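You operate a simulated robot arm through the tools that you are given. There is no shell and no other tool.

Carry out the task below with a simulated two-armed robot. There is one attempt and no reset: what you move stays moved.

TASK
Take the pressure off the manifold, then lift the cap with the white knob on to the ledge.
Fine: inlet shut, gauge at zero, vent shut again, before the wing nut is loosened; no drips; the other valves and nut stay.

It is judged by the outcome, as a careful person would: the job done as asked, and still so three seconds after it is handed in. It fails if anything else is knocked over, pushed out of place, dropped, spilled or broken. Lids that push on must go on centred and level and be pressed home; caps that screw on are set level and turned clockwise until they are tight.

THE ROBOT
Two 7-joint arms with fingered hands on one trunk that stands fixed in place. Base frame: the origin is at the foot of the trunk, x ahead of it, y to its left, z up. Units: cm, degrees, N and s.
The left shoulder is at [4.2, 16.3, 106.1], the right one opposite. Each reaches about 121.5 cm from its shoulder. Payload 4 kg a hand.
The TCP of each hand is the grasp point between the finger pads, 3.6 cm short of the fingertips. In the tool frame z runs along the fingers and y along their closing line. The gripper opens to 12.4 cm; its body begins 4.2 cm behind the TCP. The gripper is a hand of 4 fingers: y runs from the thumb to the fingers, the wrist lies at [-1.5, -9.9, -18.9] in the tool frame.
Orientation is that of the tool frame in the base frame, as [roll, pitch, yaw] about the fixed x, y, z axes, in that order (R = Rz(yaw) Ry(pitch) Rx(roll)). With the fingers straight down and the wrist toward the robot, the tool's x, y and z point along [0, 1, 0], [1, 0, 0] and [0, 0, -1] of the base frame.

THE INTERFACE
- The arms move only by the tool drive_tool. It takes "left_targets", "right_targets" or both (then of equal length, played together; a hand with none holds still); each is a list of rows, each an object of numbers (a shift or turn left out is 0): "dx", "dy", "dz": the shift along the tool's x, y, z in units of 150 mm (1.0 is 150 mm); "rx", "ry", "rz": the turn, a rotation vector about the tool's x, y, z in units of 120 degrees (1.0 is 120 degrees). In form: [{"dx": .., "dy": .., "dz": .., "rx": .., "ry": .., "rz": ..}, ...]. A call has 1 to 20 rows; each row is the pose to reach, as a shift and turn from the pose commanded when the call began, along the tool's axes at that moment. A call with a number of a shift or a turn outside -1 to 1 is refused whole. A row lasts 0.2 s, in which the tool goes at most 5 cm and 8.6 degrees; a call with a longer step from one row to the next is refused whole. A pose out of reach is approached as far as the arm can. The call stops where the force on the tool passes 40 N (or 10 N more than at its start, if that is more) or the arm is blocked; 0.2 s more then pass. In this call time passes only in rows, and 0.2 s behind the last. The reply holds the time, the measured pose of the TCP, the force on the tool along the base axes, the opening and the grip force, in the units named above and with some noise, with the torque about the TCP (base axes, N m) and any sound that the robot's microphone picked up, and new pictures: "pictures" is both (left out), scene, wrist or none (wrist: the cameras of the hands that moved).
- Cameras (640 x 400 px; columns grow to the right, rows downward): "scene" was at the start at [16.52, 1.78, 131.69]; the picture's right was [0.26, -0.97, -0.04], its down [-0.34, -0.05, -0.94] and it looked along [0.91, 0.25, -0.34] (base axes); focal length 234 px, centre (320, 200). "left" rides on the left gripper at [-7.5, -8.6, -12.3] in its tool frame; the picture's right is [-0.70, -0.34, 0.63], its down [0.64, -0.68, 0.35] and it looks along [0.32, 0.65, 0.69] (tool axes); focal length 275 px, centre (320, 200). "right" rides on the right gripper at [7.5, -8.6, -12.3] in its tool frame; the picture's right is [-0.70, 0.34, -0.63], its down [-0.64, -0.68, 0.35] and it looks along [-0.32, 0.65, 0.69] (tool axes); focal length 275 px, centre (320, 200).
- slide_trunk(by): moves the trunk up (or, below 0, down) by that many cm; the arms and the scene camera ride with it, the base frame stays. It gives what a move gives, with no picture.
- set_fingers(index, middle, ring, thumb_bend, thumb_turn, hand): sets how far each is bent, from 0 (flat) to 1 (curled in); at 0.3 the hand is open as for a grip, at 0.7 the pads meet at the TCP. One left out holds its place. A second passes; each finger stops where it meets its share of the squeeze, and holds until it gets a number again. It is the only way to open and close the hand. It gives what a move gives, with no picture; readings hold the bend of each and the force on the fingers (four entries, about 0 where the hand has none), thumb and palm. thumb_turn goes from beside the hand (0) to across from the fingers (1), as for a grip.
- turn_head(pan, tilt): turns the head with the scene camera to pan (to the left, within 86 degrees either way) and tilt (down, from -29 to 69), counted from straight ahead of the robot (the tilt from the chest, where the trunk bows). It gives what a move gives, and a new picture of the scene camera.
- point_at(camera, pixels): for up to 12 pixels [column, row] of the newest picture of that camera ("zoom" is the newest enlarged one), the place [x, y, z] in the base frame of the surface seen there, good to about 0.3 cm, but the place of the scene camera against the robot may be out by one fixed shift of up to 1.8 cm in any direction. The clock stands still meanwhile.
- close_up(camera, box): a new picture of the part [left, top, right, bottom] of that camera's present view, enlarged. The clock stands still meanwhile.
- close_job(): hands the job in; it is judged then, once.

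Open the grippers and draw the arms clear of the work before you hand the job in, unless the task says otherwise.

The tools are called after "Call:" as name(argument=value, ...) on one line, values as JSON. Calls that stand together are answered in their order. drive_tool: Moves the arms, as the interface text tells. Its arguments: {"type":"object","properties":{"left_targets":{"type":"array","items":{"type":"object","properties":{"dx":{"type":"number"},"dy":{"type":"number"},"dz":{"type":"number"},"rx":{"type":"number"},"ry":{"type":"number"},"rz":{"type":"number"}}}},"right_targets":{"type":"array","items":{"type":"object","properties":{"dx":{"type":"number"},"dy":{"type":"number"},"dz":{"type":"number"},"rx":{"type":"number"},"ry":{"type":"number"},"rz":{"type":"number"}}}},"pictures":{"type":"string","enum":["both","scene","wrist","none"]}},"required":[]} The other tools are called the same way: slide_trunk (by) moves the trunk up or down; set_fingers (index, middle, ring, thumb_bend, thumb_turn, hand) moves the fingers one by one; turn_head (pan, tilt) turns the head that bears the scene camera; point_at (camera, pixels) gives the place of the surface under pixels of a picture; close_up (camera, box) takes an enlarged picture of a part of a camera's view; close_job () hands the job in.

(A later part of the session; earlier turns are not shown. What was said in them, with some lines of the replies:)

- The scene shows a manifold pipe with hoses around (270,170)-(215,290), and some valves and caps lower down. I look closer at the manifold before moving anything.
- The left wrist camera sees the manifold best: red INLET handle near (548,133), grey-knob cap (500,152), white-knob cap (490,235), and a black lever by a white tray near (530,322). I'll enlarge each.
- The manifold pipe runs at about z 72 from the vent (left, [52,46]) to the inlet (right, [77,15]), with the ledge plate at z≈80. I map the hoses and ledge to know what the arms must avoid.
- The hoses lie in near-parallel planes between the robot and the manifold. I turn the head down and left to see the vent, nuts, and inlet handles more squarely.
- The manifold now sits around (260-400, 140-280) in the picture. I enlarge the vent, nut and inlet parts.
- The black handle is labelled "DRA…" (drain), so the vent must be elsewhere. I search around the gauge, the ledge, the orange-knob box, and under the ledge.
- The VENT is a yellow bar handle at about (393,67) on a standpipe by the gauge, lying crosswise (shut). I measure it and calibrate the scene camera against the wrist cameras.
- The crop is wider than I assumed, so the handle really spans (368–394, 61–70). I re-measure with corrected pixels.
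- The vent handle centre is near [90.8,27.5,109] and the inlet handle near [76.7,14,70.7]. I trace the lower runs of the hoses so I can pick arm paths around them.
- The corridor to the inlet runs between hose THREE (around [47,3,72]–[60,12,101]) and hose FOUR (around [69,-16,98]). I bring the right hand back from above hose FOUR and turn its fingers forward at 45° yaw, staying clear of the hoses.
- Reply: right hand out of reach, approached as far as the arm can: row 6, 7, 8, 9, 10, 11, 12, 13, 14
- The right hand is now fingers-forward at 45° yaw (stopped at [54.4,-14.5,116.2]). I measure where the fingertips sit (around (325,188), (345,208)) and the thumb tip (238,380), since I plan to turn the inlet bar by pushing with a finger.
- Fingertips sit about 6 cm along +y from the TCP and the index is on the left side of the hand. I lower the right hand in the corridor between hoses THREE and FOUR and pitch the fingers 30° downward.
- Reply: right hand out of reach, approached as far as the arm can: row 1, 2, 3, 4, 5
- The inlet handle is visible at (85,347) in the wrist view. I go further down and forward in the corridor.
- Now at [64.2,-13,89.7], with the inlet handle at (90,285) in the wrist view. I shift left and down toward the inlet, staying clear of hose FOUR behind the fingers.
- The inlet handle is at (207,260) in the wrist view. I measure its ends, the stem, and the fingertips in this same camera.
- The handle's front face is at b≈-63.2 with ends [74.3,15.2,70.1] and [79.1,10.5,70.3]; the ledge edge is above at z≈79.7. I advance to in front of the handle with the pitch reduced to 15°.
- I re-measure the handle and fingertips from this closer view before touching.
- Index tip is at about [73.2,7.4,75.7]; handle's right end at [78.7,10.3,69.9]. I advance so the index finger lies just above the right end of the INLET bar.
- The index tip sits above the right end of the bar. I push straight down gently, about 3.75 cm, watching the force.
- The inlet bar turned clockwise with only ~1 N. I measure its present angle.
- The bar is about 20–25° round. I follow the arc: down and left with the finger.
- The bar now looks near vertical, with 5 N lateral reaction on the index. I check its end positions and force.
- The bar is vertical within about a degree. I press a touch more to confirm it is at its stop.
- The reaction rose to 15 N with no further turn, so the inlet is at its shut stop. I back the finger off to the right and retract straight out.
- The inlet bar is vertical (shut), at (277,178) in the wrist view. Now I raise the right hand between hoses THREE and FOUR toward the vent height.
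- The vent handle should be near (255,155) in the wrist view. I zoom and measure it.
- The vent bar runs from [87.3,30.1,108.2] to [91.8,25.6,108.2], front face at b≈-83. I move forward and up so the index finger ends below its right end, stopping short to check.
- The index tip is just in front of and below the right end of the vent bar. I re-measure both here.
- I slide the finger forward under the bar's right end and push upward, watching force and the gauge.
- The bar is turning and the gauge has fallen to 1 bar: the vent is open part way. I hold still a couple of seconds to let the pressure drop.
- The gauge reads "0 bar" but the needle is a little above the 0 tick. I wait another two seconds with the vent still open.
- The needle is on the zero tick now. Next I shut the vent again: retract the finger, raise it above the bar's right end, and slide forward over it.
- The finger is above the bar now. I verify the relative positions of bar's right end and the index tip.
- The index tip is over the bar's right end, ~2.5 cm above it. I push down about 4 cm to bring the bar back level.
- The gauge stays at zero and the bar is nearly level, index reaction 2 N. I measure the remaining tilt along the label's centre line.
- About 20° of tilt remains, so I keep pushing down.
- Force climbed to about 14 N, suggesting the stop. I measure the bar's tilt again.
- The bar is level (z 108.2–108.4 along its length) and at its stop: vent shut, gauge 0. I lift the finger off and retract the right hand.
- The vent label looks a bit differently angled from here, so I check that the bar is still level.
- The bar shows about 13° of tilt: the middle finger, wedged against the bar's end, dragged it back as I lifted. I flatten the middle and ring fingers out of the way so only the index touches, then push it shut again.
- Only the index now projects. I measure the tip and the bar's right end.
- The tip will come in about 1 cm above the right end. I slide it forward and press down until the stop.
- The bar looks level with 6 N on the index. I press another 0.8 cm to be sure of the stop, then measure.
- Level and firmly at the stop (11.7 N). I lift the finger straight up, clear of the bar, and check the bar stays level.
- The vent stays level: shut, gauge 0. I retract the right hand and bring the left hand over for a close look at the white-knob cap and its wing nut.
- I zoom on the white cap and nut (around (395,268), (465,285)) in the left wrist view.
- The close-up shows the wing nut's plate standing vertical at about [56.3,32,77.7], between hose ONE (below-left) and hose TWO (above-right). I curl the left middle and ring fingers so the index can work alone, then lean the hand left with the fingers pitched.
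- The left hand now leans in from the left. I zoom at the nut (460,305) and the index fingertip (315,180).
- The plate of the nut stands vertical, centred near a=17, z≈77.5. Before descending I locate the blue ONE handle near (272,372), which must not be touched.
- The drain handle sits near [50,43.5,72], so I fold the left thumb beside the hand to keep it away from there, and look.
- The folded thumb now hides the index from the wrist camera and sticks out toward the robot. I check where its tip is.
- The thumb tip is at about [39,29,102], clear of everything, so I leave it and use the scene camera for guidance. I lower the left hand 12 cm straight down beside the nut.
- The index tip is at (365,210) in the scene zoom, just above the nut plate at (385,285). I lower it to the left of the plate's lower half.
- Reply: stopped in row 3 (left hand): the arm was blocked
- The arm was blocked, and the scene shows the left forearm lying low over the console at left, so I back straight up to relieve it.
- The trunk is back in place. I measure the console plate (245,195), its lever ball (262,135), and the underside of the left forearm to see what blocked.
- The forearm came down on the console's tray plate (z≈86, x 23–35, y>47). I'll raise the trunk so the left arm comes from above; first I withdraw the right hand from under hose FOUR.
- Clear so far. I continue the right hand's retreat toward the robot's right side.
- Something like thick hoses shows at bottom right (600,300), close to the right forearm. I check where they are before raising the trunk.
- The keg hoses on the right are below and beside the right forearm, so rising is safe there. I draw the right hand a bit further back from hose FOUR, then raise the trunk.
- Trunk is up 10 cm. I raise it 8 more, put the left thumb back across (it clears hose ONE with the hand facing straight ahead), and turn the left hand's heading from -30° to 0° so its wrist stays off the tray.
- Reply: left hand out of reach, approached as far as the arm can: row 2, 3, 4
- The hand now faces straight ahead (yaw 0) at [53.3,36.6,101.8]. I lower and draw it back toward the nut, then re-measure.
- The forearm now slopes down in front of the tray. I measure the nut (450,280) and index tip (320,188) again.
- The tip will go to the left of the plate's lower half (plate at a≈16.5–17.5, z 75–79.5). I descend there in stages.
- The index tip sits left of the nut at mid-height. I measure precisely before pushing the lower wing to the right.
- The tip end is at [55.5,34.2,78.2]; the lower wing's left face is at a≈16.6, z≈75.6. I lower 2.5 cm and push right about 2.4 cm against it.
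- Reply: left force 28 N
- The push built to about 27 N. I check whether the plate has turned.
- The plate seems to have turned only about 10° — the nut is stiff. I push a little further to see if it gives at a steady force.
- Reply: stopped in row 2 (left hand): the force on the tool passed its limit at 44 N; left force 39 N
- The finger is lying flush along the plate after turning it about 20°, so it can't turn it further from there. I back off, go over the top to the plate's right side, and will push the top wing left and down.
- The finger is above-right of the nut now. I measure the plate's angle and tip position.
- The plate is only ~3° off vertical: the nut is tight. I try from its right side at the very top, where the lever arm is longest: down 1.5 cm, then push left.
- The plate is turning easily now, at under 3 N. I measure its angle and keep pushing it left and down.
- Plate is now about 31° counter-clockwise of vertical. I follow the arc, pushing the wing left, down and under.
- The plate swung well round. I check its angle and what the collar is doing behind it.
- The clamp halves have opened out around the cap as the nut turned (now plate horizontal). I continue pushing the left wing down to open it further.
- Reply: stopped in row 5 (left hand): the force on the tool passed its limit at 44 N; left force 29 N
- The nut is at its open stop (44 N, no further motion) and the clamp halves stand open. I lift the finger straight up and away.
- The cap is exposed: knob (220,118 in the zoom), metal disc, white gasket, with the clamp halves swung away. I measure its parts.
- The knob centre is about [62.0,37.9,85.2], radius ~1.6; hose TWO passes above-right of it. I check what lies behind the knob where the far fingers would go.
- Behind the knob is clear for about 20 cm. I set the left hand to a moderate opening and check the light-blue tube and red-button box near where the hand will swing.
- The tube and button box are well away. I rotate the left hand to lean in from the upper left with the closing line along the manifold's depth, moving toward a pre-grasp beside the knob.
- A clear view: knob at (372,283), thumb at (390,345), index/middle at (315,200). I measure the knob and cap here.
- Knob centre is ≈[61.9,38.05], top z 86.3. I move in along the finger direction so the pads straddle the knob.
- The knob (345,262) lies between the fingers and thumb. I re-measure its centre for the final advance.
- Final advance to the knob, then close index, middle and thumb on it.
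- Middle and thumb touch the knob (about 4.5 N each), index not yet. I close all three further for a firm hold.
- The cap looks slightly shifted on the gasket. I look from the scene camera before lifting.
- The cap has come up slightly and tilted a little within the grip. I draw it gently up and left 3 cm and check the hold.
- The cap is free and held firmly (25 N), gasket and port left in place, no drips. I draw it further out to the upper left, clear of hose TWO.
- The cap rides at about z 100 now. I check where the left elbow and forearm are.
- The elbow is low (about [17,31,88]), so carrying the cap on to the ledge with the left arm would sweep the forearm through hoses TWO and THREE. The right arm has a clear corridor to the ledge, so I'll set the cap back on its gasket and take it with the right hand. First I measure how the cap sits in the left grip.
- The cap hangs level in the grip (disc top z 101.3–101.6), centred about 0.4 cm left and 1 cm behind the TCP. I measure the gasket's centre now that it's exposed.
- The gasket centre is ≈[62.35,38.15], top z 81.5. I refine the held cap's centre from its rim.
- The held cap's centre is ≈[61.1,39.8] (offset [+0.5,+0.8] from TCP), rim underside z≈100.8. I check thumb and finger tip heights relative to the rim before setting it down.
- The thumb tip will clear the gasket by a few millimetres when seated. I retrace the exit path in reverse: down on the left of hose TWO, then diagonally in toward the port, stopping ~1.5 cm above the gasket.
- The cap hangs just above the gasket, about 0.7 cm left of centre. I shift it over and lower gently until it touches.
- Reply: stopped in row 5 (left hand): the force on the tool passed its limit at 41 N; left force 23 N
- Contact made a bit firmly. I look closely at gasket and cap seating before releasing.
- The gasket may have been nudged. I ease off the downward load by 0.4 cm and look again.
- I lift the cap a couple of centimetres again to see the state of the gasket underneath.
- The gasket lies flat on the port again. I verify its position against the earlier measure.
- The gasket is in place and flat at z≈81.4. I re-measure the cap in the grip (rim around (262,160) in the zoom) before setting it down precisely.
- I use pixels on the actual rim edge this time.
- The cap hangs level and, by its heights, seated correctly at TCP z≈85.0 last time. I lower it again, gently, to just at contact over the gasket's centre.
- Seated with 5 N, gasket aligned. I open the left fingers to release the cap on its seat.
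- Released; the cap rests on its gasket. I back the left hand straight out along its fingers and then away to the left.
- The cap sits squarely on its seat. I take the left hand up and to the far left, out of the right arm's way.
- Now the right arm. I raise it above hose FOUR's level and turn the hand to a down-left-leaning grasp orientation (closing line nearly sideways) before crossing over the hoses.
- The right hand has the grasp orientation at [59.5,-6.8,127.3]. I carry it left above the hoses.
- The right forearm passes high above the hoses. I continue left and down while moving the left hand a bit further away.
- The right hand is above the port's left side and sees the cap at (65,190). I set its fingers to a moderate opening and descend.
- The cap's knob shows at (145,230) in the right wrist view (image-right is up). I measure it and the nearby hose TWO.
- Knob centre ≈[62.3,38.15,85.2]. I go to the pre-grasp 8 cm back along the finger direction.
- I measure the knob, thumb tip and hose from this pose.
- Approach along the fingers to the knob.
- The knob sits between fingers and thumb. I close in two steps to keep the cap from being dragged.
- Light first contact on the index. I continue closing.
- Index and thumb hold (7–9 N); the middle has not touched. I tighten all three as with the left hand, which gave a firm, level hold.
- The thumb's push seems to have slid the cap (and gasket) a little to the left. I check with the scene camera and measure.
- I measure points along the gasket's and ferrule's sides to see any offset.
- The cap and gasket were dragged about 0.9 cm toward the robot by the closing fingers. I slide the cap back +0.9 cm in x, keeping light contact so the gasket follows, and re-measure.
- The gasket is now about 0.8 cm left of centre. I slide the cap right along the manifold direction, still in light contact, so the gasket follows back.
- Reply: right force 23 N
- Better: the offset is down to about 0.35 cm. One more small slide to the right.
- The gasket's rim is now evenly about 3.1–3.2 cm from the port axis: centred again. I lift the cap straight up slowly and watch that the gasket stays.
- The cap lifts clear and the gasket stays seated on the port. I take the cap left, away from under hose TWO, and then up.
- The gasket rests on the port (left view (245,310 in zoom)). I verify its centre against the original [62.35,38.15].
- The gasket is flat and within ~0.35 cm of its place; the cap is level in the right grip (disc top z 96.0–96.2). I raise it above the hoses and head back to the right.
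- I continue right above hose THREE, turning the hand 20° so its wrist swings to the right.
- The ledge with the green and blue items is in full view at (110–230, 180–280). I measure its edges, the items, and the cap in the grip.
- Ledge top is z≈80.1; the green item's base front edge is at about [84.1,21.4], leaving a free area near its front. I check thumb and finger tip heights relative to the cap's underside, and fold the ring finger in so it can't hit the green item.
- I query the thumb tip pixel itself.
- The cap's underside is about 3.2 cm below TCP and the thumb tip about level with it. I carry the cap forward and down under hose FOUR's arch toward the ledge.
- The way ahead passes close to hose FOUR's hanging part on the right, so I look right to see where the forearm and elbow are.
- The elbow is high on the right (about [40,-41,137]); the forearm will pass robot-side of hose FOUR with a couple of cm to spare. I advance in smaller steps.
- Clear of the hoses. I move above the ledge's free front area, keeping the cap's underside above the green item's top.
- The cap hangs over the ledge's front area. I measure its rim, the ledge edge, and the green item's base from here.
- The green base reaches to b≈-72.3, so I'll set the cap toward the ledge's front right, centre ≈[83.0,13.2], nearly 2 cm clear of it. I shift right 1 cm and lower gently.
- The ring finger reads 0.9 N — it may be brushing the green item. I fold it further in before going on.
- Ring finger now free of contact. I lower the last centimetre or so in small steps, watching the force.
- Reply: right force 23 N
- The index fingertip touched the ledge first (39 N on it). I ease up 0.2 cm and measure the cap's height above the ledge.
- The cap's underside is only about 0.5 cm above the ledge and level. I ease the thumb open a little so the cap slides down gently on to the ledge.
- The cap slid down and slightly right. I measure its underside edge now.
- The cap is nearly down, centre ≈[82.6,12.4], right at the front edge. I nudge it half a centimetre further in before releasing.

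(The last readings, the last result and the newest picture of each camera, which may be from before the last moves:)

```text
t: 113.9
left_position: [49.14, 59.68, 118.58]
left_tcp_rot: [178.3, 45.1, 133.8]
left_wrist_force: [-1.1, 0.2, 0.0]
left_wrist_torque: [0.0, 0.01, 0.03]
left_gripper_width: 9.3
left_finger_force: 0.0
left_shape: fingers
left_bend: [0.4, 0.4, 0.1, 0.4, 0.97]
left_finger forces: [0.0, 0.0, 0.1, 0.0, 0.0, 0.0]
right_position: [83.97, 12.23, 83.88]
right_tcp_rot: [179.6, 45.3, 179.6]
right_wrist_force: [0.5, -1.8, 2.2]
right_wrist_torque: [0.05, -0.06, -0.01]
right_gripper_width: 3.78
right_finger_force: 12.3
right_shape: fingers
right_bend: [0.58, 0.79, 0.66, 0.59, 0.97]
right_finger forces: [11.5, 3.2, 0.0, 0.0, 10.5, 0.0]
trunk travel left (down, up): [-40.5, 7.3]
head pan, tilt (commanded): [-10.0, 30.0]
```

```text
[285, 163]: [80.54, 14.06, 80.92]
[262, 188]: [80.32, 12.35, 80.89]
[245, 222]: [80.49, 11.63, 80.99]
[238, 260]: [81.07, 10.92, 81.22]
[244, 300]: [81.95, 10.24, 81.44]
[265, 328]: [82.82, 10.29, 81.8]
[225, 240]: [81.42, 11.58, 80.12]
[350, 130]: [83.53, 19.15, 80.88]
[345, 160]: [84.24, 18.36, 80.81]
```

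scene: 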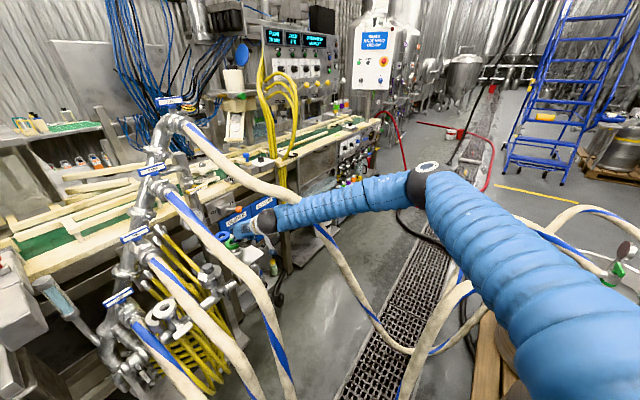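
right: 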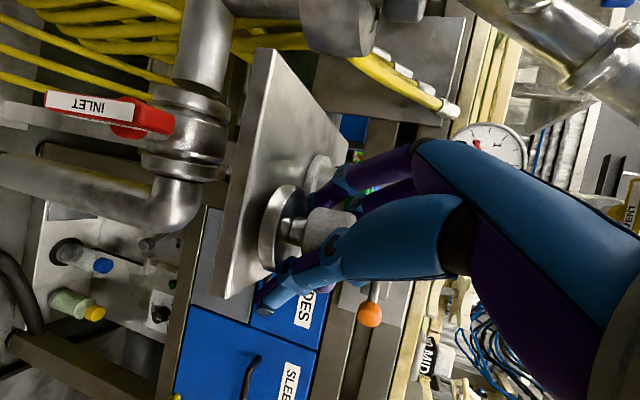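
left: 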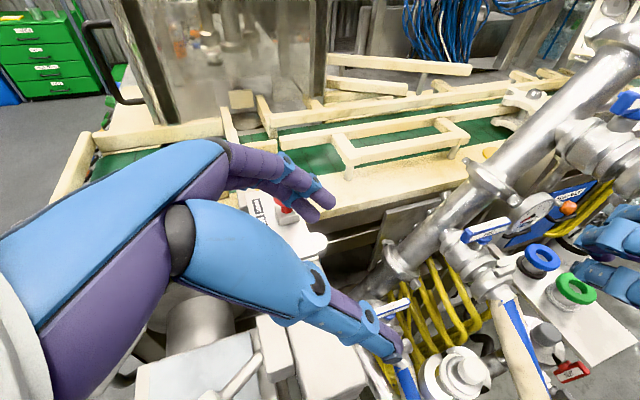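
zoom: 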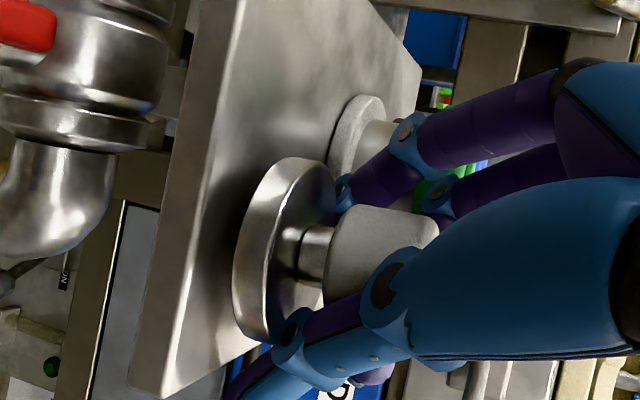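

The cap is at about [82.8,12.8], tilted a few degrees by the thumb side. I continue opening the thumb so it settles flat.

Call:
set_fingers(hand="right", thumb_bend=0.56)

Call:
close_up(camera="right", box=[210, 110, 390, 300])

Call:
point_at(camera="zoom", pixels=[[285, 163], [262, 188], [245, 222], [238, 260], [244, 300], [265, 328], [220, 240]])

```text
t: 114.9
left_position: [49.13, 59.71, 118.7]
left_tcp_rot: [178.2, 45.1, 133.9]
left_wrist_force: [-1.4, 0.3, 0.5]
left_wrist_torque: [0.0, 0.0, 0.0]
left_gripper_width: 9.31
left_finger_force: 0.1
left_shape: fingers
left_bend: [0.4, 0.4, 0.1, 0.4, 0.97]
left_finger forces: [0.0, 0.1, 0.0, 0.0, 0.0, 0.0]
right_position: [83.92, 12.47, 83.94]
right_tcp_rot: [179.4, 45.4, 179.6]
right_wrist_force: [-0.4, 0.1, -0.3]
right_wrist_torque: [0.02, -0.03, 0.02]
right_gripper_width: 3.44
right_finger_force: 1.4
right_shape: fingers
right_bend: [0.61, 0.8, 0.66, 0.56, 0.97]
right_finger forces: [1.1, 0.0, 0.0, 0.1, 1.0, 0.0]
trunk travel left (down, up): [-40.5, 7.3]
head pan, tilt (commanded): [-10.0, 30.0]
```

```text
2.11 times, centred on (300, 205) of right
```

zoom: 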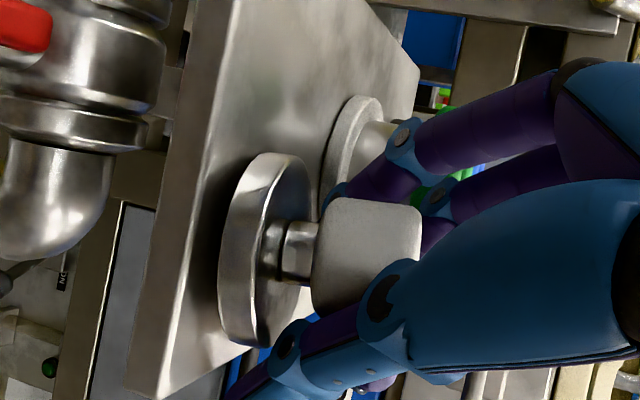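

```text
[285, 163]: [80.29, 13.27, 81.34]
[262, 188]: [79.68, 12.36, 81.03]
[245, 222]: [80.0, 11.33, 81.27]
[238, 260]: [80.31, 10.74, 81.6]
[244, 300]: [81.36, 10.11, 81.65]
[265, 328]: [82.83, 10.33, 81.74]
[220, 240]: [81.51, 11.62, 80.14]
```

The cap seems to have settled on the ledge (forces ~1 N). I check its position and level.

Call:
point_at(camera="zoom", pixels=[[262, 158], [238, 185], [225, 220], [219, 260], [224, 310], [245, 343], [290, 160], [270, 200], [260, 250], [265, 300], [205, 300], [180, 370]])

Call:
point_at(camera="right", pixels=[[345, 205], [380, 205], [350, 240], [222, 290], [270, 60], [218, 280]])

```text
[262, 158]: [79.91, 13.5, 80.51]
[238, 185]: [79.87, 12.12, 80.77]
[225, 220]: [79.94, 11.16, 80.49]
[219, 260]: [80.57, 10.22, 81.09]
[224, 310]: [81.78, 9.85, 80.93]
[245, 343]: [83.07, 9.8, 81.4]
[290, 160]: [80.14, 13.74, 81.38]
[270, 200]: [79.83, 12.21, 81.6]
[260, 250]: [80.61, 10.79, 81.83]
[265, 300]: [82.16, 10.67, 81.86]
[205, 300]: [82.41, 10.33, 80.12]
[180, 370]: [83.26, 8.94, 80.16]
```

```text
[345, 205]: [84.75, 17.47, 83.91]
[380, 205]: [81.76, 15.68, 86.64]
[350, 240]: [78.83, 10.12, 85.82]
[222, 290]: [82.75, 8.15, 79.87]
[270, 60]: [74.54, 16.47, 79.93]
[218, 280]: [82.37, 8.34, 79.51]
```

It's seated near the ledge's front right corner (centre ≈[82.3,12.2], rim slightly over the front edge), still touched by thumb and index. I open the thumb fully clear, then check.

Call:
set_fingers(hand="right", thumb_bend=0.45)

Call:
close_up(camera="right", box=[210, 110, 390, 300])

Call:
point_at(camera="zoom", pixels=[[262, 158], [238, 185], [225, 220], [219, 260], [224, 310], [245, 343], [290, 165], [270, 200], [260, 250], [265, 300], [380, 220], [345, 300]])

```text
t: 115.9
left_position: [49.13, 59.68, 118.65]
left_tcp_rot: [178.3, 45.1, 133.9]
left_wrist_force: [-0.3, 0.4, 0.5]
left_wrist_torque: [-0.01, 0.0, 0.01]
left_gripper_width: 9.32
left_finger_force: 0.0
left_shape: fingers
left_bend: [0.4, 0.4, 0.1, 0.4, 0.97]
left_finger forces: [0.0, 0.0, 0.0, 0.0, 0.0, 0.0]
right_position: [83.93, 12.48, 84.01]
right_tcp_rot: [179.5, 45.4, 179.7]
right_wrist_force: [-0.2, -0.3, -0.6]
right_wrist_torque: [0.03, 0.03, 0.0]
right_gripper_width: 4.86
right_finger_force: 0.1
right_shape: fingers
right_bend: [0.62, 0.8, 0.66, 0.45, 0.97]
right_finger forces: [0.1, 0.0, 0.1, 0.1, 0.0, 0.1]
trunk travel left (down, up): [-40.5, 7.3]
head pan, tilt (commanded): [-10.0, 30.0]
```

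```text
2.11 times, centred on (300, 205) of right
```

zoom: 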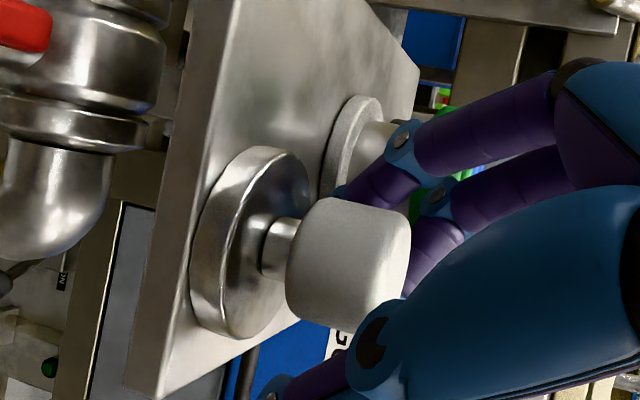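

```text
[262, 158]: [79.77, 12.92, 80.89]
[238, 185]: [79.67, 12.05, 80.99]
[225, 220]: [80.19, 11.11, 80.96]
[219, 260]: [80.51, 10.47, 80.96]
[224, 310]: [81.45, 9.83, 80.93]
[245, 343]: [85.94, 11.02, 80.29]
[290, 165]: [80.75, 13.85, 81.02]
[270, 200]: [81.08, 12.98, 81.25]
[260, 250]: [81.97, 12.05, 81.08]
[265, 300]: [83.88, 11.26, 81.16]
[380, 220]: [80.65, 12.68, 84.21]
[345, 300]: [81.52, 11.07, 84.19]
```

The cap now stands flat and free on the ledge with no finger forces. Before withdrawing I check how close index and middle are to the green item.

Call:
close_up(camera="right", box=[290, 120, 410, 240])

Call:
point_at(camera="zoom", pixels=[[170, 230], [190, 200], [230, 190], [300, 150], [350, 250], [330, 190], [170, 120], [190, 90], [300, 270], [220, 300]])

```text
3.33 times, centred on (350, 180) of right
```

zoom: 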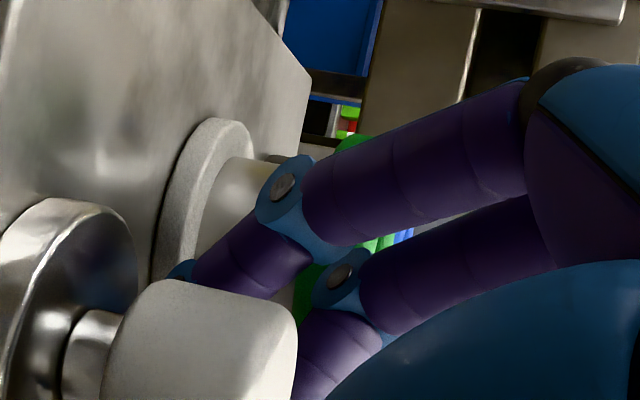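

```text
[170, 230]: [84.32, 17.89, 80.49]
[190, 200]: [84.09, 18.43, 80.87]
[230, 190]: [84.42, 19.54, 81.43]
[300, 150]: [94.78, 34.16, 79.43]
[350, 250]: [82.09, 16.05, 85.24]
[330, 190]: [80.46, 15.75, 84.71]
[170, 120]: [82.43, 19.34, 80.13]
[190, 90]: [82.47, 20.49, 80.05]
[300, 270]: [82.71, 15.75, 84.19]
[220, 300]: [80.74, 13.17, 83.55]
```

There's about 1.8 cm between the index and the green base. I open index and middle slightly, just enough to clear the knob.

Call:
set_fingers(hand="right", middle=0.54, index=0.52, thumb_bend=0.35)

Call:
close_up(camera="right", box=[210, 110, 390, 300])

```text
t: 116.9
left_position: [49.18, 59.67, 118.77]
left_tcp_rot: [178.3, 45.0, 133.9]
left_wrist_force: [-0.1, -0.1, 0.6]
left_wrist_torque: [-0.01, 0.03, -0.01]
left_gripper_width: 9.33
left_finger_force: 0.1
left_shape: fingers
left_bend: [0.4, 0.4, 0.1, 0.4, 0.97]
left_finger forces: [0.0, 0.0, 0.0, 0.0, 0.0, 0.0]
right_position: [83.95, 12.42, 83.98]
right_tcp_rot: [179.5, 45.5, 179.8]
right_wrist_force: [-0.1, -1.3, 0.4]
right_wrist_torque: [-0.01, -0.02, 0.0]
right_gripper_width: 8.15
right_finger_force: 0.7
right_shape: fingers
right_bend: [0.52, 0.55, 0.66, 0.35, 0.97]
right_finger forces: [0.2, 0.8, 0.0, 0.1, 0.0, 0.1]
trunk travel left (down, up): [-40.5, 7.3]
head pan, tilt (commanded): [-10.0, 30.0]
```

```text
2.11 times, centred on (300, 205) of right
```

zoom: 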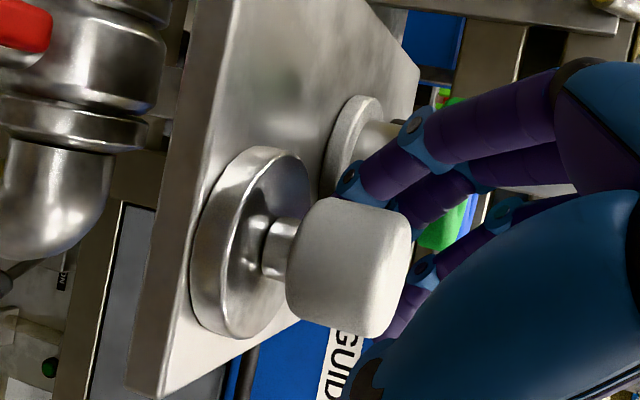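

The middle finger reads 0.8 N, likely brushing the green ring. I bring it back in slightly.

Call:
set_fingers(hand="right", middle=0.6, index=0.55)

Call:
close_up(camera="right", box=[250, 110, 410, 260])

Call:
point_at(camera="zoom", pixels=[[190, 130], [205, 90], [290, 200], [350, 190], [390, 220], [330, 240], [260, 150], [200, 200], [280, 300]])

```text
t: 117.9
left_position: [49.23, 59.74, 118.81]
left_tcp_rot: [178.4, 45.1, 134.0]
left_wrist_force: [-0.9, 0.5, -0.1]
left_wrist_torque: [0.02, 0.0, 0.01]
left_gripper_width: 9.32
left_finger_force: 0.0
left_shape: fingers
left_bend: [0.4, 0.4, 0.1, 0.4, 0.97]
left_finger forces: [0.1, 0.0, 0.0, 0.1, 0.0, 0.0]
right_position: [83.84, 12.31, 83.87]
right_tcp_rot: [179.2, 45.3, 179.4]
right_wrist_force: [0.2, 0.1, -0.4]
right_wrist_torque: [0.01, -0.05, 0.0]
right_gripper_width: 7.71
right_finger_force: 0.1
right_shape: fingers
right_bend: [0.55, 0.6, 0.66, 0.35, 0.97]
right_finger forces: [0.1, 0.1, 0.0, 0.0, 0.1, 0.0]
trunk travel left (down, up): [-40.5, 7.3]
head pan, tilt (commanded): [-10.0, 30.0]
```

```text
2.67 times, centred on (330, 185) of right
```

zoom: 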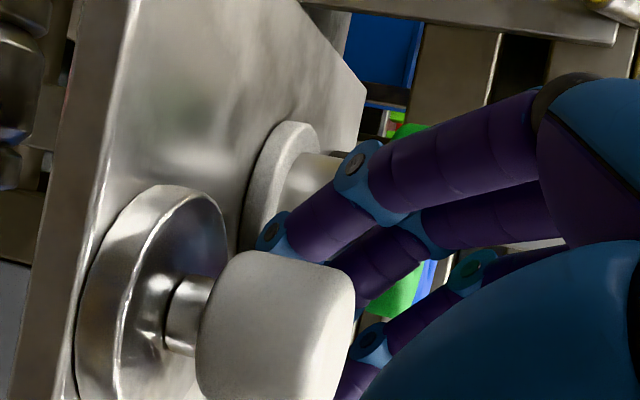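

```text
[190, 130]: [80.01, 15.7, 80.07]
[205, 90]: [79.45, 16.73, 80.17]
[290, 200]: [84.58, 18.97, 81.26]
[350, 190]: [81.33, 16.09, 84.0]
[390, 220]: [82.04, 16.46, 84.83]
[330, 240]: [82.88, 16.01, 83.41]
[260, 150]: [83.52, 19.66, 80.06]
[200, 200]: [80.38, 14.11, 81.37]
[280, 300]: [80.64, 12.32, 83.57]
```

All fingers are free. I withdraw the right hand back and up along its finger direction, slowly at first.

Call:
drive_tool(right_targets=[{"dz": -0.06}, {"dz": -0.14}, {"dz": -0.24}, {"dz": -0.36}, {"dz": -0.5}, {"dz": -0.68}], pictures="both")

Call:
close_up(camera="right", box=[120, 120, 340, 320])

```text
t: 119.3
left_position: [49.13, 59.63, 118.69]
left_tcp_rot: [178.3, 45.2, 133.8]
left_wrist_force: [-0.4, -1.2, 0.3]
left_wrist_torque: [0.01, 0.01, -0.01]
left_gripper_width: 9.29
left_finger_force: 0.1
left_shape: fingers
left_bend: [0.4, 0.4, 0.1, 0.4, 0.97]
left_finger forces: [0.0, 0.0, 0.1, 0.0, 0.0, 0.0]
right_position: [76.43, 12.52, 91.23]
right_tcp_rot: [179.4, 45.4, 179.4]
right_wrist_force: [-0.9, -0.4, 1.0]
right_wrist_torque: [0.03, 0.02, -0.02]
right_gripper_width: 7.72
right_finger_force: 0.0
right_shape: fingers
right_bend: [0.55, 0.6, 0.66, 0.35, 0.97]
right_finger forces: [0.0, 0.0, 0.1, 0.0, 0.0, 0.0]
trunk travel left (down, up): [-40.5, 7.3]
head pan, tilt (commanded): [-10.0, 30.0]
```

scene: 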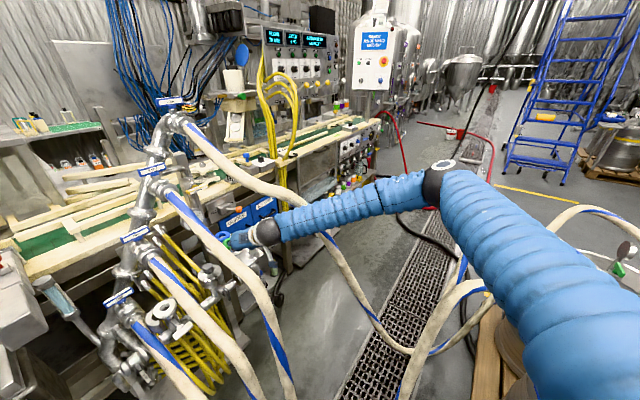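
right: 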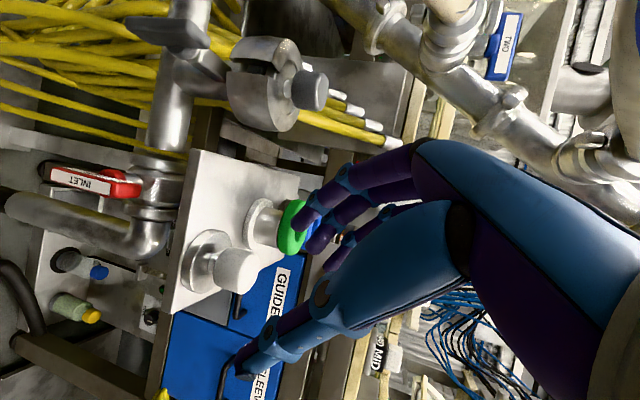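

```text
2.00 times, centred on (230, 220) of right
```

zoom: 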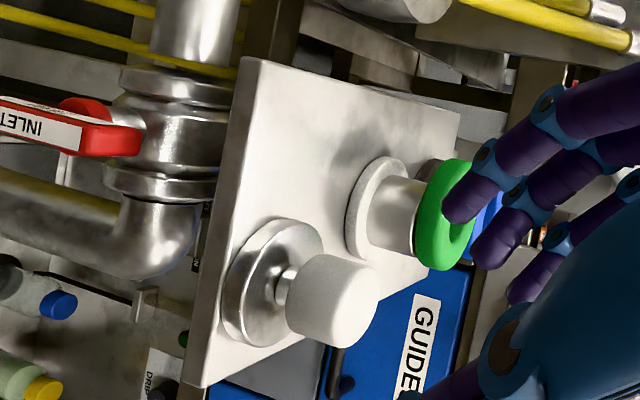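

The cap stands upright on the ledge with the green item untouched-looking behind it. I measure the cap's rim against the ledge edges and the green and blue items' places.

Call:
point_at(camera="zoom", pixels=[[290, 225], [250, 240], [232, 270], [223, 305], [235, 335], [260, 345], [245, 60], [190, 380], [300, 340], [200, 250], [430, 285], [215, 320]])

Call:
point_at(camera="zoom", pixels=[[355, 190], [350, 220], [360, 250], [375, 165], [440, 210], [345, 300], [330, 280], [360, 270], [490, 210]])

```text
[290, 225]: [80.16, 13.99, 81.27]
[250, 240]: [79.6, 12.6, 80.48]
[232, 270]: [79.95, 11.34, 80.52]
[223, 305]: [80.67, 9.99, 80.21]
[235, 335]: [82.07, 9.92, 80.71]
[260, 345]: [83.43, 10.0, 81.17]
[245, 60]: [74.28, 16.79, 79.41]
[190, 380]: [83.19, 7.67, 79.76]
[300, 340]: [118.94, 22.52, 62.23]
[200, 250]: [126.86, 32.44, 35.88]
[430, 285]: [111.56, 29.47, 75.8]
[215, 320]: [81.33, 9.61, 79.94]
```

```text
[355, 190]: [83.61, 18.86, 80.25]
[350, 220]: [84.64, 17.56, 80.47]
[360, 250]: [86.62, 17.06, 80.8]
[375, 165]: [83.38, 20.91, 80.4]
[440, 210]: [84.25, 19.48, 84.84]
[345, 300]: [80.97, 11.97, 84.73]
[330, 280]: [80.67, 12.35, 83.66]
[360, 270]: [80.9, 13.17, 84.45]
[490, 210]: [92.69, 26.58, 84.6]
```

The cap stands upright and flat, fully on the ledge (centre ≈[82.1,12.4]), and the green base hasn't moved. I withdraw the right hand along the way it came.

Call:
drive_tool(right_targets=[{"dx": -0.06, "dy": -0.1, "dz": -0.23}, {"dx": -0.118, "dy": -0.207, "dz": -0.467}, {"dx": -0.15, "dy": -0.24, "dz": -0.7}, {"dx": -0.18, "dy": -0.27, "dz": -0.95}], pictures="none")

Call:
drive_tool(right_targets=[{"dx": -0.02, "dy": -0.02, "dz": -0.2}, {"dx": -0.05, "dy": -0.04, "dz": -0.42}, {"dx": -0.08, "dy": -0.06, "dz": -0.65}, {"dx": -0.1, "dy": -0.08, "dz": -0.85}], pictures="both")

```text
t: 120.3
left_position: [49.08, 59.75, 118.69]
left_tcp_rot: [178.4, 45.1, 134.0]
left_wrist_force: [0.2, 0.3, -0.1]
left_wrist_torque: [-0.01, -0.04, 0.03]
left_gripper_width: 9.29
left_finger_force: 0.1
left_shape: fingers
left_bend: [0.4, 0.4, 0.1, 0.4, 0.97]
left_finger forces: [0.0, 0.0, 0.0, 0.0, 0.0, 0.1]
right_position: [68.28, 8.65, 102.91]
right_tcp_rot: [179.5, 45.3, 179.5]
right_wrist_force: [0.5, -0.1, 0.2]
right_wrist_torque: [0.03, 0.02, -0.05]
right_gripper_width: 7.76
right_finger_force: 0.1
right_shape: fingers
right_bend: [0.55, 0.6, 0.66, 0.35, 0.97]
right_finger forces: [0.0, 0.0, 0.0, 0.1, 0.0, 0.0]
trunk travel left (down, up): [-40.5, 7.3]
head pan, tilt (commanded): [-10.0, 30.0]
```

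```text
t: 121.3
left_position: [49.08, 59.64, 118.79]
left_tcp_rot: [178.3, 45.1, 133.8]
left_wrist_force: [-0.3, -0.7, 0.0]
left_wrist_torque: [0.01, 0.01, 0.0]
left_gripper_width: 9.31
left_finger_force: 0.1
left_shape: fingers
left_bend: [0.4, 0.4, 0.1, 0.4, 0.97]
left_finger forces: [0.1, 0.1, 0.1, 0.0, 0.1, 0.0]
right_position: [60.48, 6.89, 113.27]
right_tcp_rot: [179.4, 45.5, 179.5]
right_wrist_force: [-0.2, -0.7, -0.8]
right_wrist_torque: [-0.01, -0.01, 0.01]
right_gripper_width: 7.72
right_finger_force: 0.0
right_shape: fingers
right_bend: [0.55, 0.6, 0.66, 0.35, 0.97]
right_finger forces: [0.1, 0.1, 0.0, 0.0, 0.0, 0.0]
trunk travel left (down, up): [-40.5, 7.3]
head pan, tilt (commanded): [-10.0, 30.0]
```

scene: 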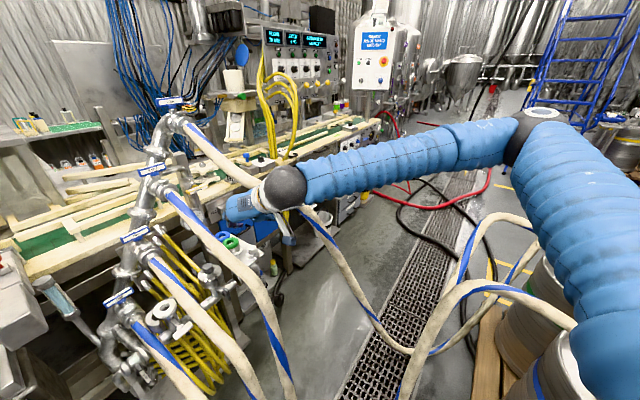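
right: 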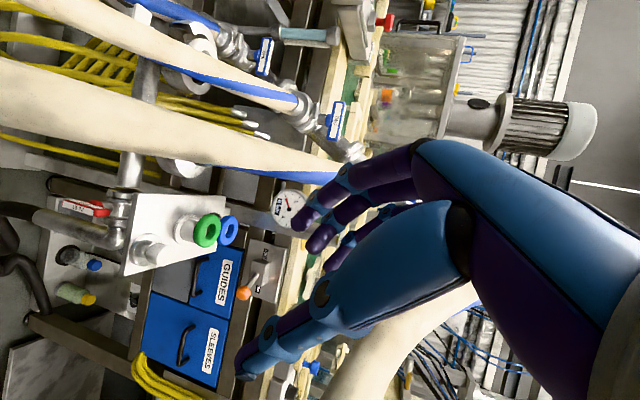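

Clear of the ledge. I raise the right hand further up and back above hose FOUR's level and open both hands.

Call:
drive_tool(right_targets=[{"dx": -0.11, "dy": -0.05, "dz": -0.2}, {"dx": -0.22, "dy": -0.12, "dz": -0.4}, {"dx": -0.33, "dy": -0.2, "dz": -0.61}], pictures="none")

Call:
set_fingers(hand="right", index=0.3, middle=0.3, ring=0.3, thumb_bend=0.3)

Call:
set_fingers(hand="left", index=0.3, middle=0.3, ring=0.3, thumb_bend=0.3)

Call:
turn_head(pan=22, tilt=38)

```text
t: 122.1
left_position: [49.08, 59.66, 118.75]
left_tcp_rot: [178.3, 45.1, 133.9]
left_wrist_force: [-1.0, 0.4, -1.0]
left_wrist_torque: [0.0, -0.01, 0.01]
left_gripper_width: 9.32
left_finger_force: 0.0
left_shape: fingers
left_bend: [0.4, 0.4, 0.1, 0.4, 0.97]
left_finger forces: [0.1, 0.1, 0.1, 0.0, 0.1, 0.0]
right_position: [57.45, 3.88, 123.16]
right_tcp_rot: [179.4, 45.4, 179.5]
right_wrist_force: [0.0, 0.7, -0.3]
right_wrist_torque: [-0.02, 0.03, 0.06]
right_gripper_width: 7.72
right_finger_force: 0.0
right_shape: fingers
right_bend: [0.55, 0.6, 0.66, 0.35, 0.97]
right_finger forces: [0.0, 0.1, 0.0, 0.1, 0.0, 0.0]
trunk travel left (down, up): [-40.5, 7.3]
head pan, tilt (commanded): [-10.0, 30.0]
```

```text
t: 123.1
left_position: [49.08, 59.67, 118.71]
left_tcp_rot: [178.3, 45.1, 133.9]
left_wrist_force: [0.4, -0.2, 0.5]
left_wrist_torque: [-0.03, 0.0, 0.0]
left_gripper_width: 9.32
left_finger_force: 0.0
left_shape: fingers
left_bend: [0.4, 0.4, 0.1, 0.4, 0.97]
left_finger forces: [0.0, 0.0, 0.0, 0.1, 0.0, 0.1]
right_position: [57.51, 3.82, 122.97]
right_tcp_rot: [179.5, 45.4, 179.6]
right_wrist_force: [0.9, -0.3, -0.7]
right_wrist_torque: [0.02, 0.01, 0.03]
right_gripper_width: 12.28
right_finger_force: 0.1
right_shape: fingers
right_bend: [0.3, 0.3, 0.3, 0.3, 0.97]
right_finger forces: [0.0, 0.0, 0.0, 0.0, 0.0, 0.1]
trunk travel left (down, up): [-40.5, 7.3]
head pan, tilt (commanded): [-10.0, 30.0]
```

```text
t: 124.1
left_position: [49.1, 59.78, 118.62]
left_tcp_rot: [178.1, 45.1, 133.8]
left_wrist_force: [0.1, -0.4, -0.4]
left_wrist_torque: [-0.03, 0.0, 0.01]
left_gripper_width: 12.32
left_finger_force: 0.1
left_shape: fingers
left_bend: [0.3, 0.3, 0.3, 0.3, 0.96]
left_finger forces: [0.1, 0.0, 0.0, 0.0, 0.0, 0.1]
right_position: [57.42, 3.93, 123.02]
right_tcp_rot: [179.5, 45.3, 179.8]
right_wrist_force: [0.1, -0.5, -0.2]
right_wrist_torque: [-0.03, 0.02, -0.03]
right_gripper_width: 12.31
right_finger_force: 0.1
right_shape: fingers
right_bend: [0.3, 0.3, 0.3, 0.3, 0.97]
right_finger forces: [0.1, 0.0, 0.0, 0.1, 0.0, 0.0]
trunk travel left (down, up): [-40.5, 7.3]
head pan, tilt (commanded): [-10.0, 30.0]
```

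```text
t: 125.0
left_position: [49.11, 59.73, 118.76]
left_tcp_rot: [178.1, 45.1, 133.8]
left_wrist_force: [-0.8, -0.1, -0.1]
left_wrist_torque: [-0.01, 0.03, -0.03]
left_gripper_width: 12.35
left_finger_force: 0.0
left_shape: fingers
left_bend: [0.3, 0.3, 0.3, 0.3, 0.96]
left_finger forces: [0.0, 0.2, 0.1, 0.1, 0.0, 0.0]
right_position: [57.38, 3.85, 122.91]
right_tcp_rot: [179.3, 45.5, 179.5]
right_wrist_force: [-0.1, 0.1, 0.3]
right_wrist_torque: [0.01, 0.01, 0.01]
right_gripper_width: 12.29
right_finger_force: 0.0
right_shape: fingers
right_bend: [0.3, 0.3, 0.3, 0.3, 0.97]
right_finger forces: [0.0, 0.0, 0.0, 0.0, 0.0, 0.1]
trunk travel left (down, up): [-40.5, 7.3]
head pan, tilt (commanded): [22.0, 38.0]
```

scene: 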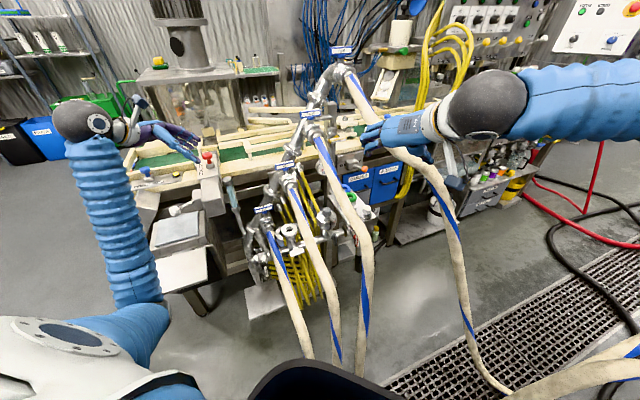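

I inspect the whole work area: port and gasket, ledge, inlet, gauge, vent.

Call:
close_up(camera="scene", box=[230, 180, 390, 280])

Call:
close_up(camera="scene", box=[320, 130, 400, 200])

Call:
close_up(camera="left", box=[400, 150, 640, 400])

Call:
close_up(camera="right", box=[0, 120, 320, 320])

```text
4.00 times, centred on (310, 230) of scene
```

zoom: 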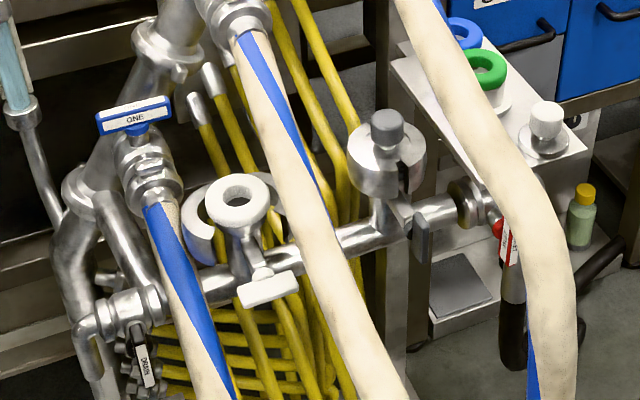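

```text
5.71 times, centred on (360, 165) of scene
```

zoom: 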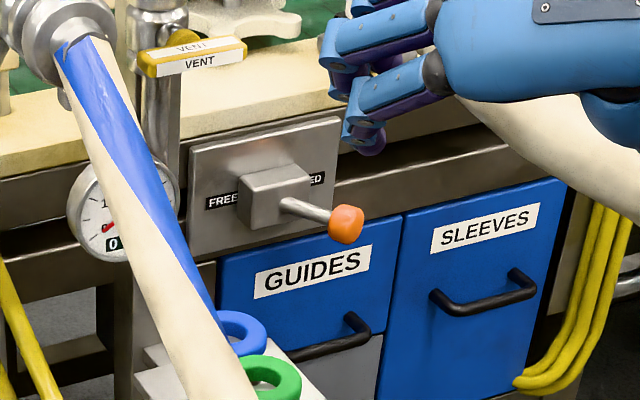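

```text
1.60 times, centred on (520, 275) of left
```

zoom: 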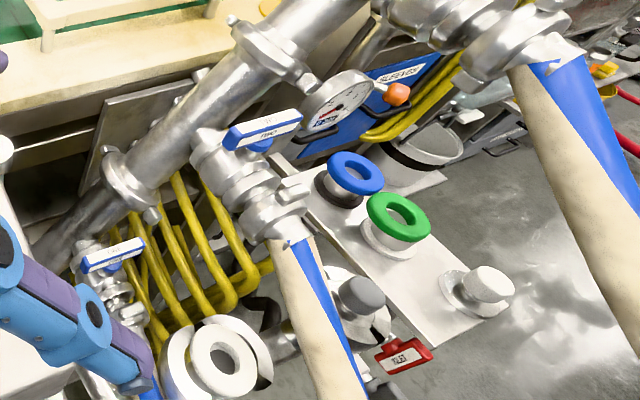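

```text
2.00 times, centred on (160, 220) of right
```

zoom: 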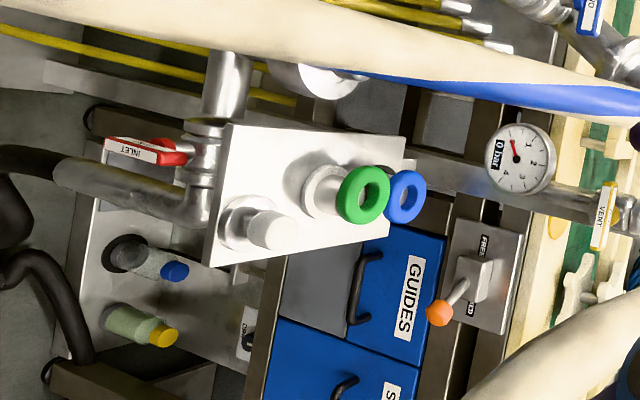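

Everything looks right: cap on the ledge, inlet bar vertical, gauge 0, clamp open and gasket in place. I double-check the vent bar's level and the inlet bar numerically.

Call:
point_at(camera="zoom", pixels=[[612, 190], [605, 215], [598, 242], [112, 148], [145, 155], [178, 160], [520, 150], [235, 225], [230, 205], [240, 240]])

Call:
close_up(camera="right", box=[240, 160, 330, 260])

```text
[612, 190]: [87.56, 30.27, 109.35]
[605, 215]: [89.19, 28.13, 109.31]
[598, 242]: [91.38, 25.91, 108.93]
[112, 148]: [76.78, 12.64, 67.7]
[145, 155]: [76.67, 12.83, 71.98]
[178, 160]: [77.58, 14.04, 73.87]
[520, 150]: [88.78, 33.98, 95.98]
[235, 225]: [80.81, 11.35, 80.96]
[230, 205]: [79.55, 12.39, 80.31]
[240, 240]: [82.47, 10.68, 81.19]
```

```text
4.00 times, centred on (285, 210) of right
```

zoom: 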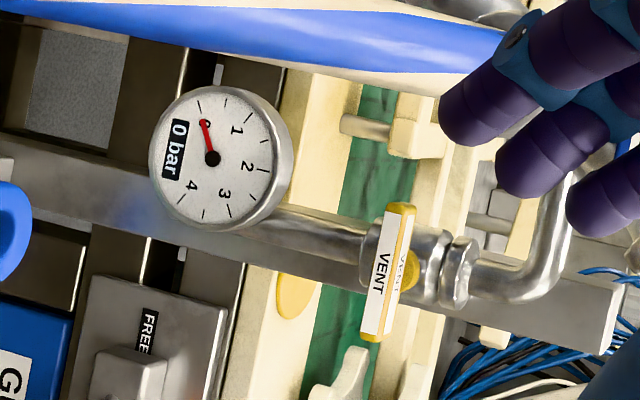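

The vent bar is level (shut), the inlet bar vertical (shut), the gauge at 0, and the cap stands flat on the ledge. I draw both arms further clear of the work.

Call:
drive_tool(right_targets=[{"dx": -0.05, "dy": -0.24, "dz": -0.05}, {"dx": -0.1, "dy": -0.48, "dz": -0.1}, {"dx": -0.15, "dy": -0.72, "dz": -0.15}, {"dx": -0.19, "dy": -0.93, "dz": -0.19}], left_targets=[{"dx": -0.1, "dz": -0.1}, {"dx": -0.2, "dz": -0.2}, {"dx": -0.3, "dz": -0.3}, {"dx": -0.377, "dz": -0.377}], pictures="both")

Call:
close_up(camera="scene", box=[230, 160, 390, 280])

```text
t: 126.0
left_position: [50.88, 60.02, 127.44]
left_tcp_rot: [177.8, 45.4, 132.8]
left_wrist_force: [1.6, -1.0, -0.9]
left_wrist_torque: [0.0, 0.03, -0.01]
left_gripper_width: 12.37
left_finger_force: 0.1
left_shape: fingers
left_bend: [0.3, 0.3, 0.3, 0.3, 0.96]
left_finger forces: [0.0, 0.0, 0.1, 0.0, 0.0, 0.0]
right_position: [58.2, -10.22, 127.33]
right_tcp_rot: [180.0, 45.3, 179.0]
right_wrist_force: [-0.4, -2.0, -1.1]
right_wrist_torque: [0.08, -0.12, 0.08]
right_gripper_width: 12.32
right_finger_force: 0.1
right_shape: fingers
right_bend: [0.3, 0.3, 0.3, 0.3, 0.97]
right_finger forces: [0.0, 0.0, 0.0, 0.0, 0.1, 0.1]
trunk travel left (down, up): [-40.5, 7.3]
head pan, tilt (commanded): [22.0, 38.0]
```

scene: 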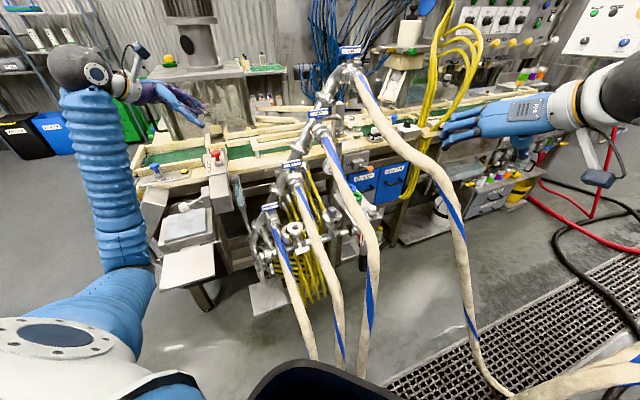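
right: 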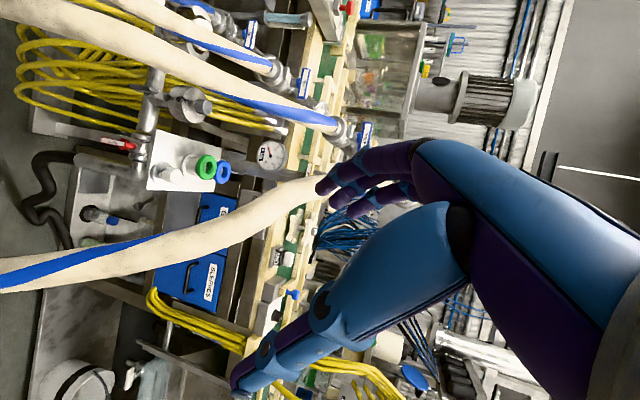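
left: 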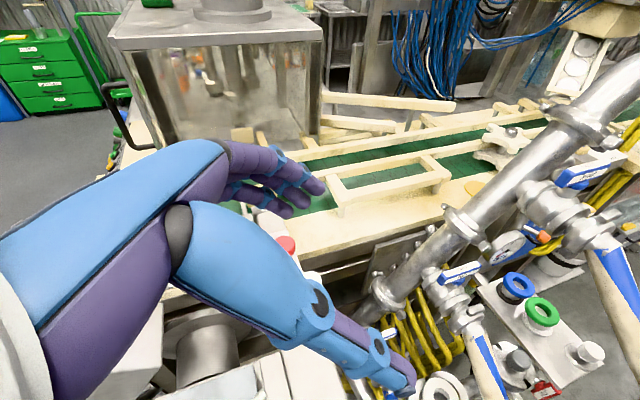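

```text
3.33 times, centred on (310, 220) of scene
```

zoom: 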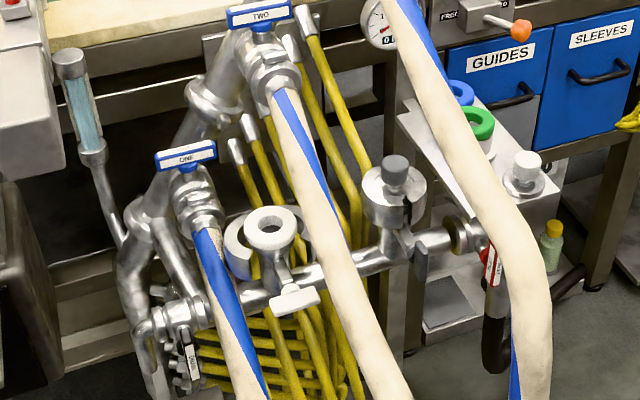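

All is in order; I hold still a moment to confirm everything is settled and that nothing contacts the arms.

Call:
drive_tool(right_targets=[{"dx": 0.0}, {"dx": 0.0}, {"dx": 0.0}, {"dx": 0.0}, {"dx": 0.0}, {"dx": 0.0}, {"dx": 0.0}, {"dx": 0.0}, {"dx": 0.0}, {"dx": 0.0}], pictures="scene")

Call:
close_up(camera="scene", box=[330, 130, 400, 250])

```text
t: 128.2
left_position: [50.09, 59.63, 127.48]
left_tcp_rot: [177.3, 44.9, 133.4]
left_wrist_force: [-0.4, -0.1, 0.1]
left_wrist_torque: [0.01, -0.01, 0.01]
left_gripper_width: 12.37
left_finger_force: 0.1
left_shape: fingers
left_bend: [0.3, 0.3, 0.3, 0.3, 0.96]
left_finger forces: [0.1, 0.0, 0.0, 0.1, 0.0, 0.1]
right_position: [58.61, -10.5, 126.36]
right_tcp_rot: [179.2, 44.9, 179.5]
right_wrist_force: [-0.8, 0.5, -0.4]
right_wrist_torque: [0.02, 0.01, -0.01]
right_gripper_width: 12.33
right_finger_force: 0.1
right_shape: fingers
right_bend: [0.3, 0.3, 0.3, 0.3, 0.97]
right_finger forces: [0.0, 0.0, 0.0, 0.0, 0.1, 0.0]
trunk travel left (down, up): [-40.5, 7.3]
head pan, tilt (commanded): [22.0, 38.0]
```

scene: 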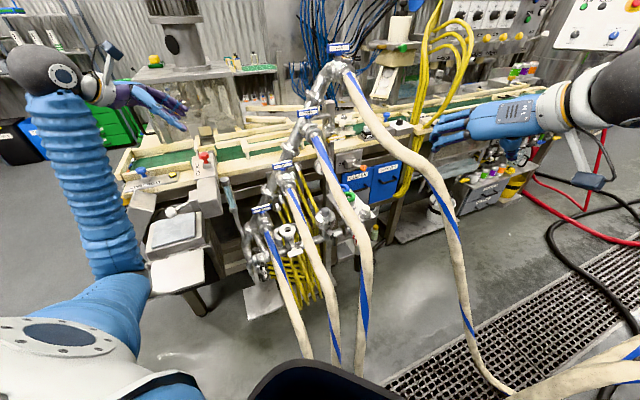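

```text
3.33 times, centred on (365, 190) of scene
```

zoom: 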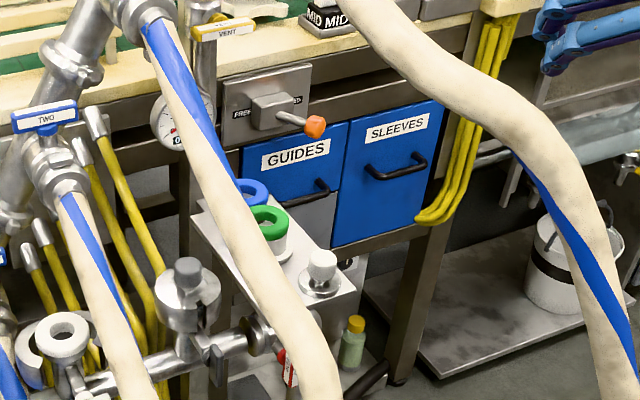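

The inlet is shut, the gauge reads 0 and the vent is shut. The cap with the white knob stands flat on the ledge, the other items are in place, and both hands are open and clear. I hand the job in.

Call:
close_job()

```text
The job is handed in.
```

The manifold is depressurised, and the cap with the white knob is standing upright on the ledge. I have handed the job in.

- **Pressure:** I shut the inlet, then opened the vent until the gauge read 0. I shut the vent again before touching the wing nut. My first try at closing the vent left it about 13° open, so I closed it a second time and checked it stayed level.
- **Wing nut:** The white wing nut is loosened to its stop, and the clamp is open. I saw no drips.
- **Cap:** It sits at the front right of the ledge, nearly 3 cm clear of the green item. Its rim is flush with the front edge, so it has little margin there.
- **Changing hands:** The left arm could not reach the ledge without catching the hoses. I set the cap back on its seat once and took it with the right hand instead.
- **Gasket:** The gasket under the cap was dragged by up to about 1 cm while I did this. I slid it back, and it now lies flat, about 0.35 cm off its original position.
- **Contacts:** My fingers appear to have brushed the green item lightly, at under 1 N, and its base did not move. The left forearm also came down on the tray of the console at left before I backed it off, and nothing there looked disturbed.
- **Left alone:** I did not touch the drain, the hose valves or the grey nut.
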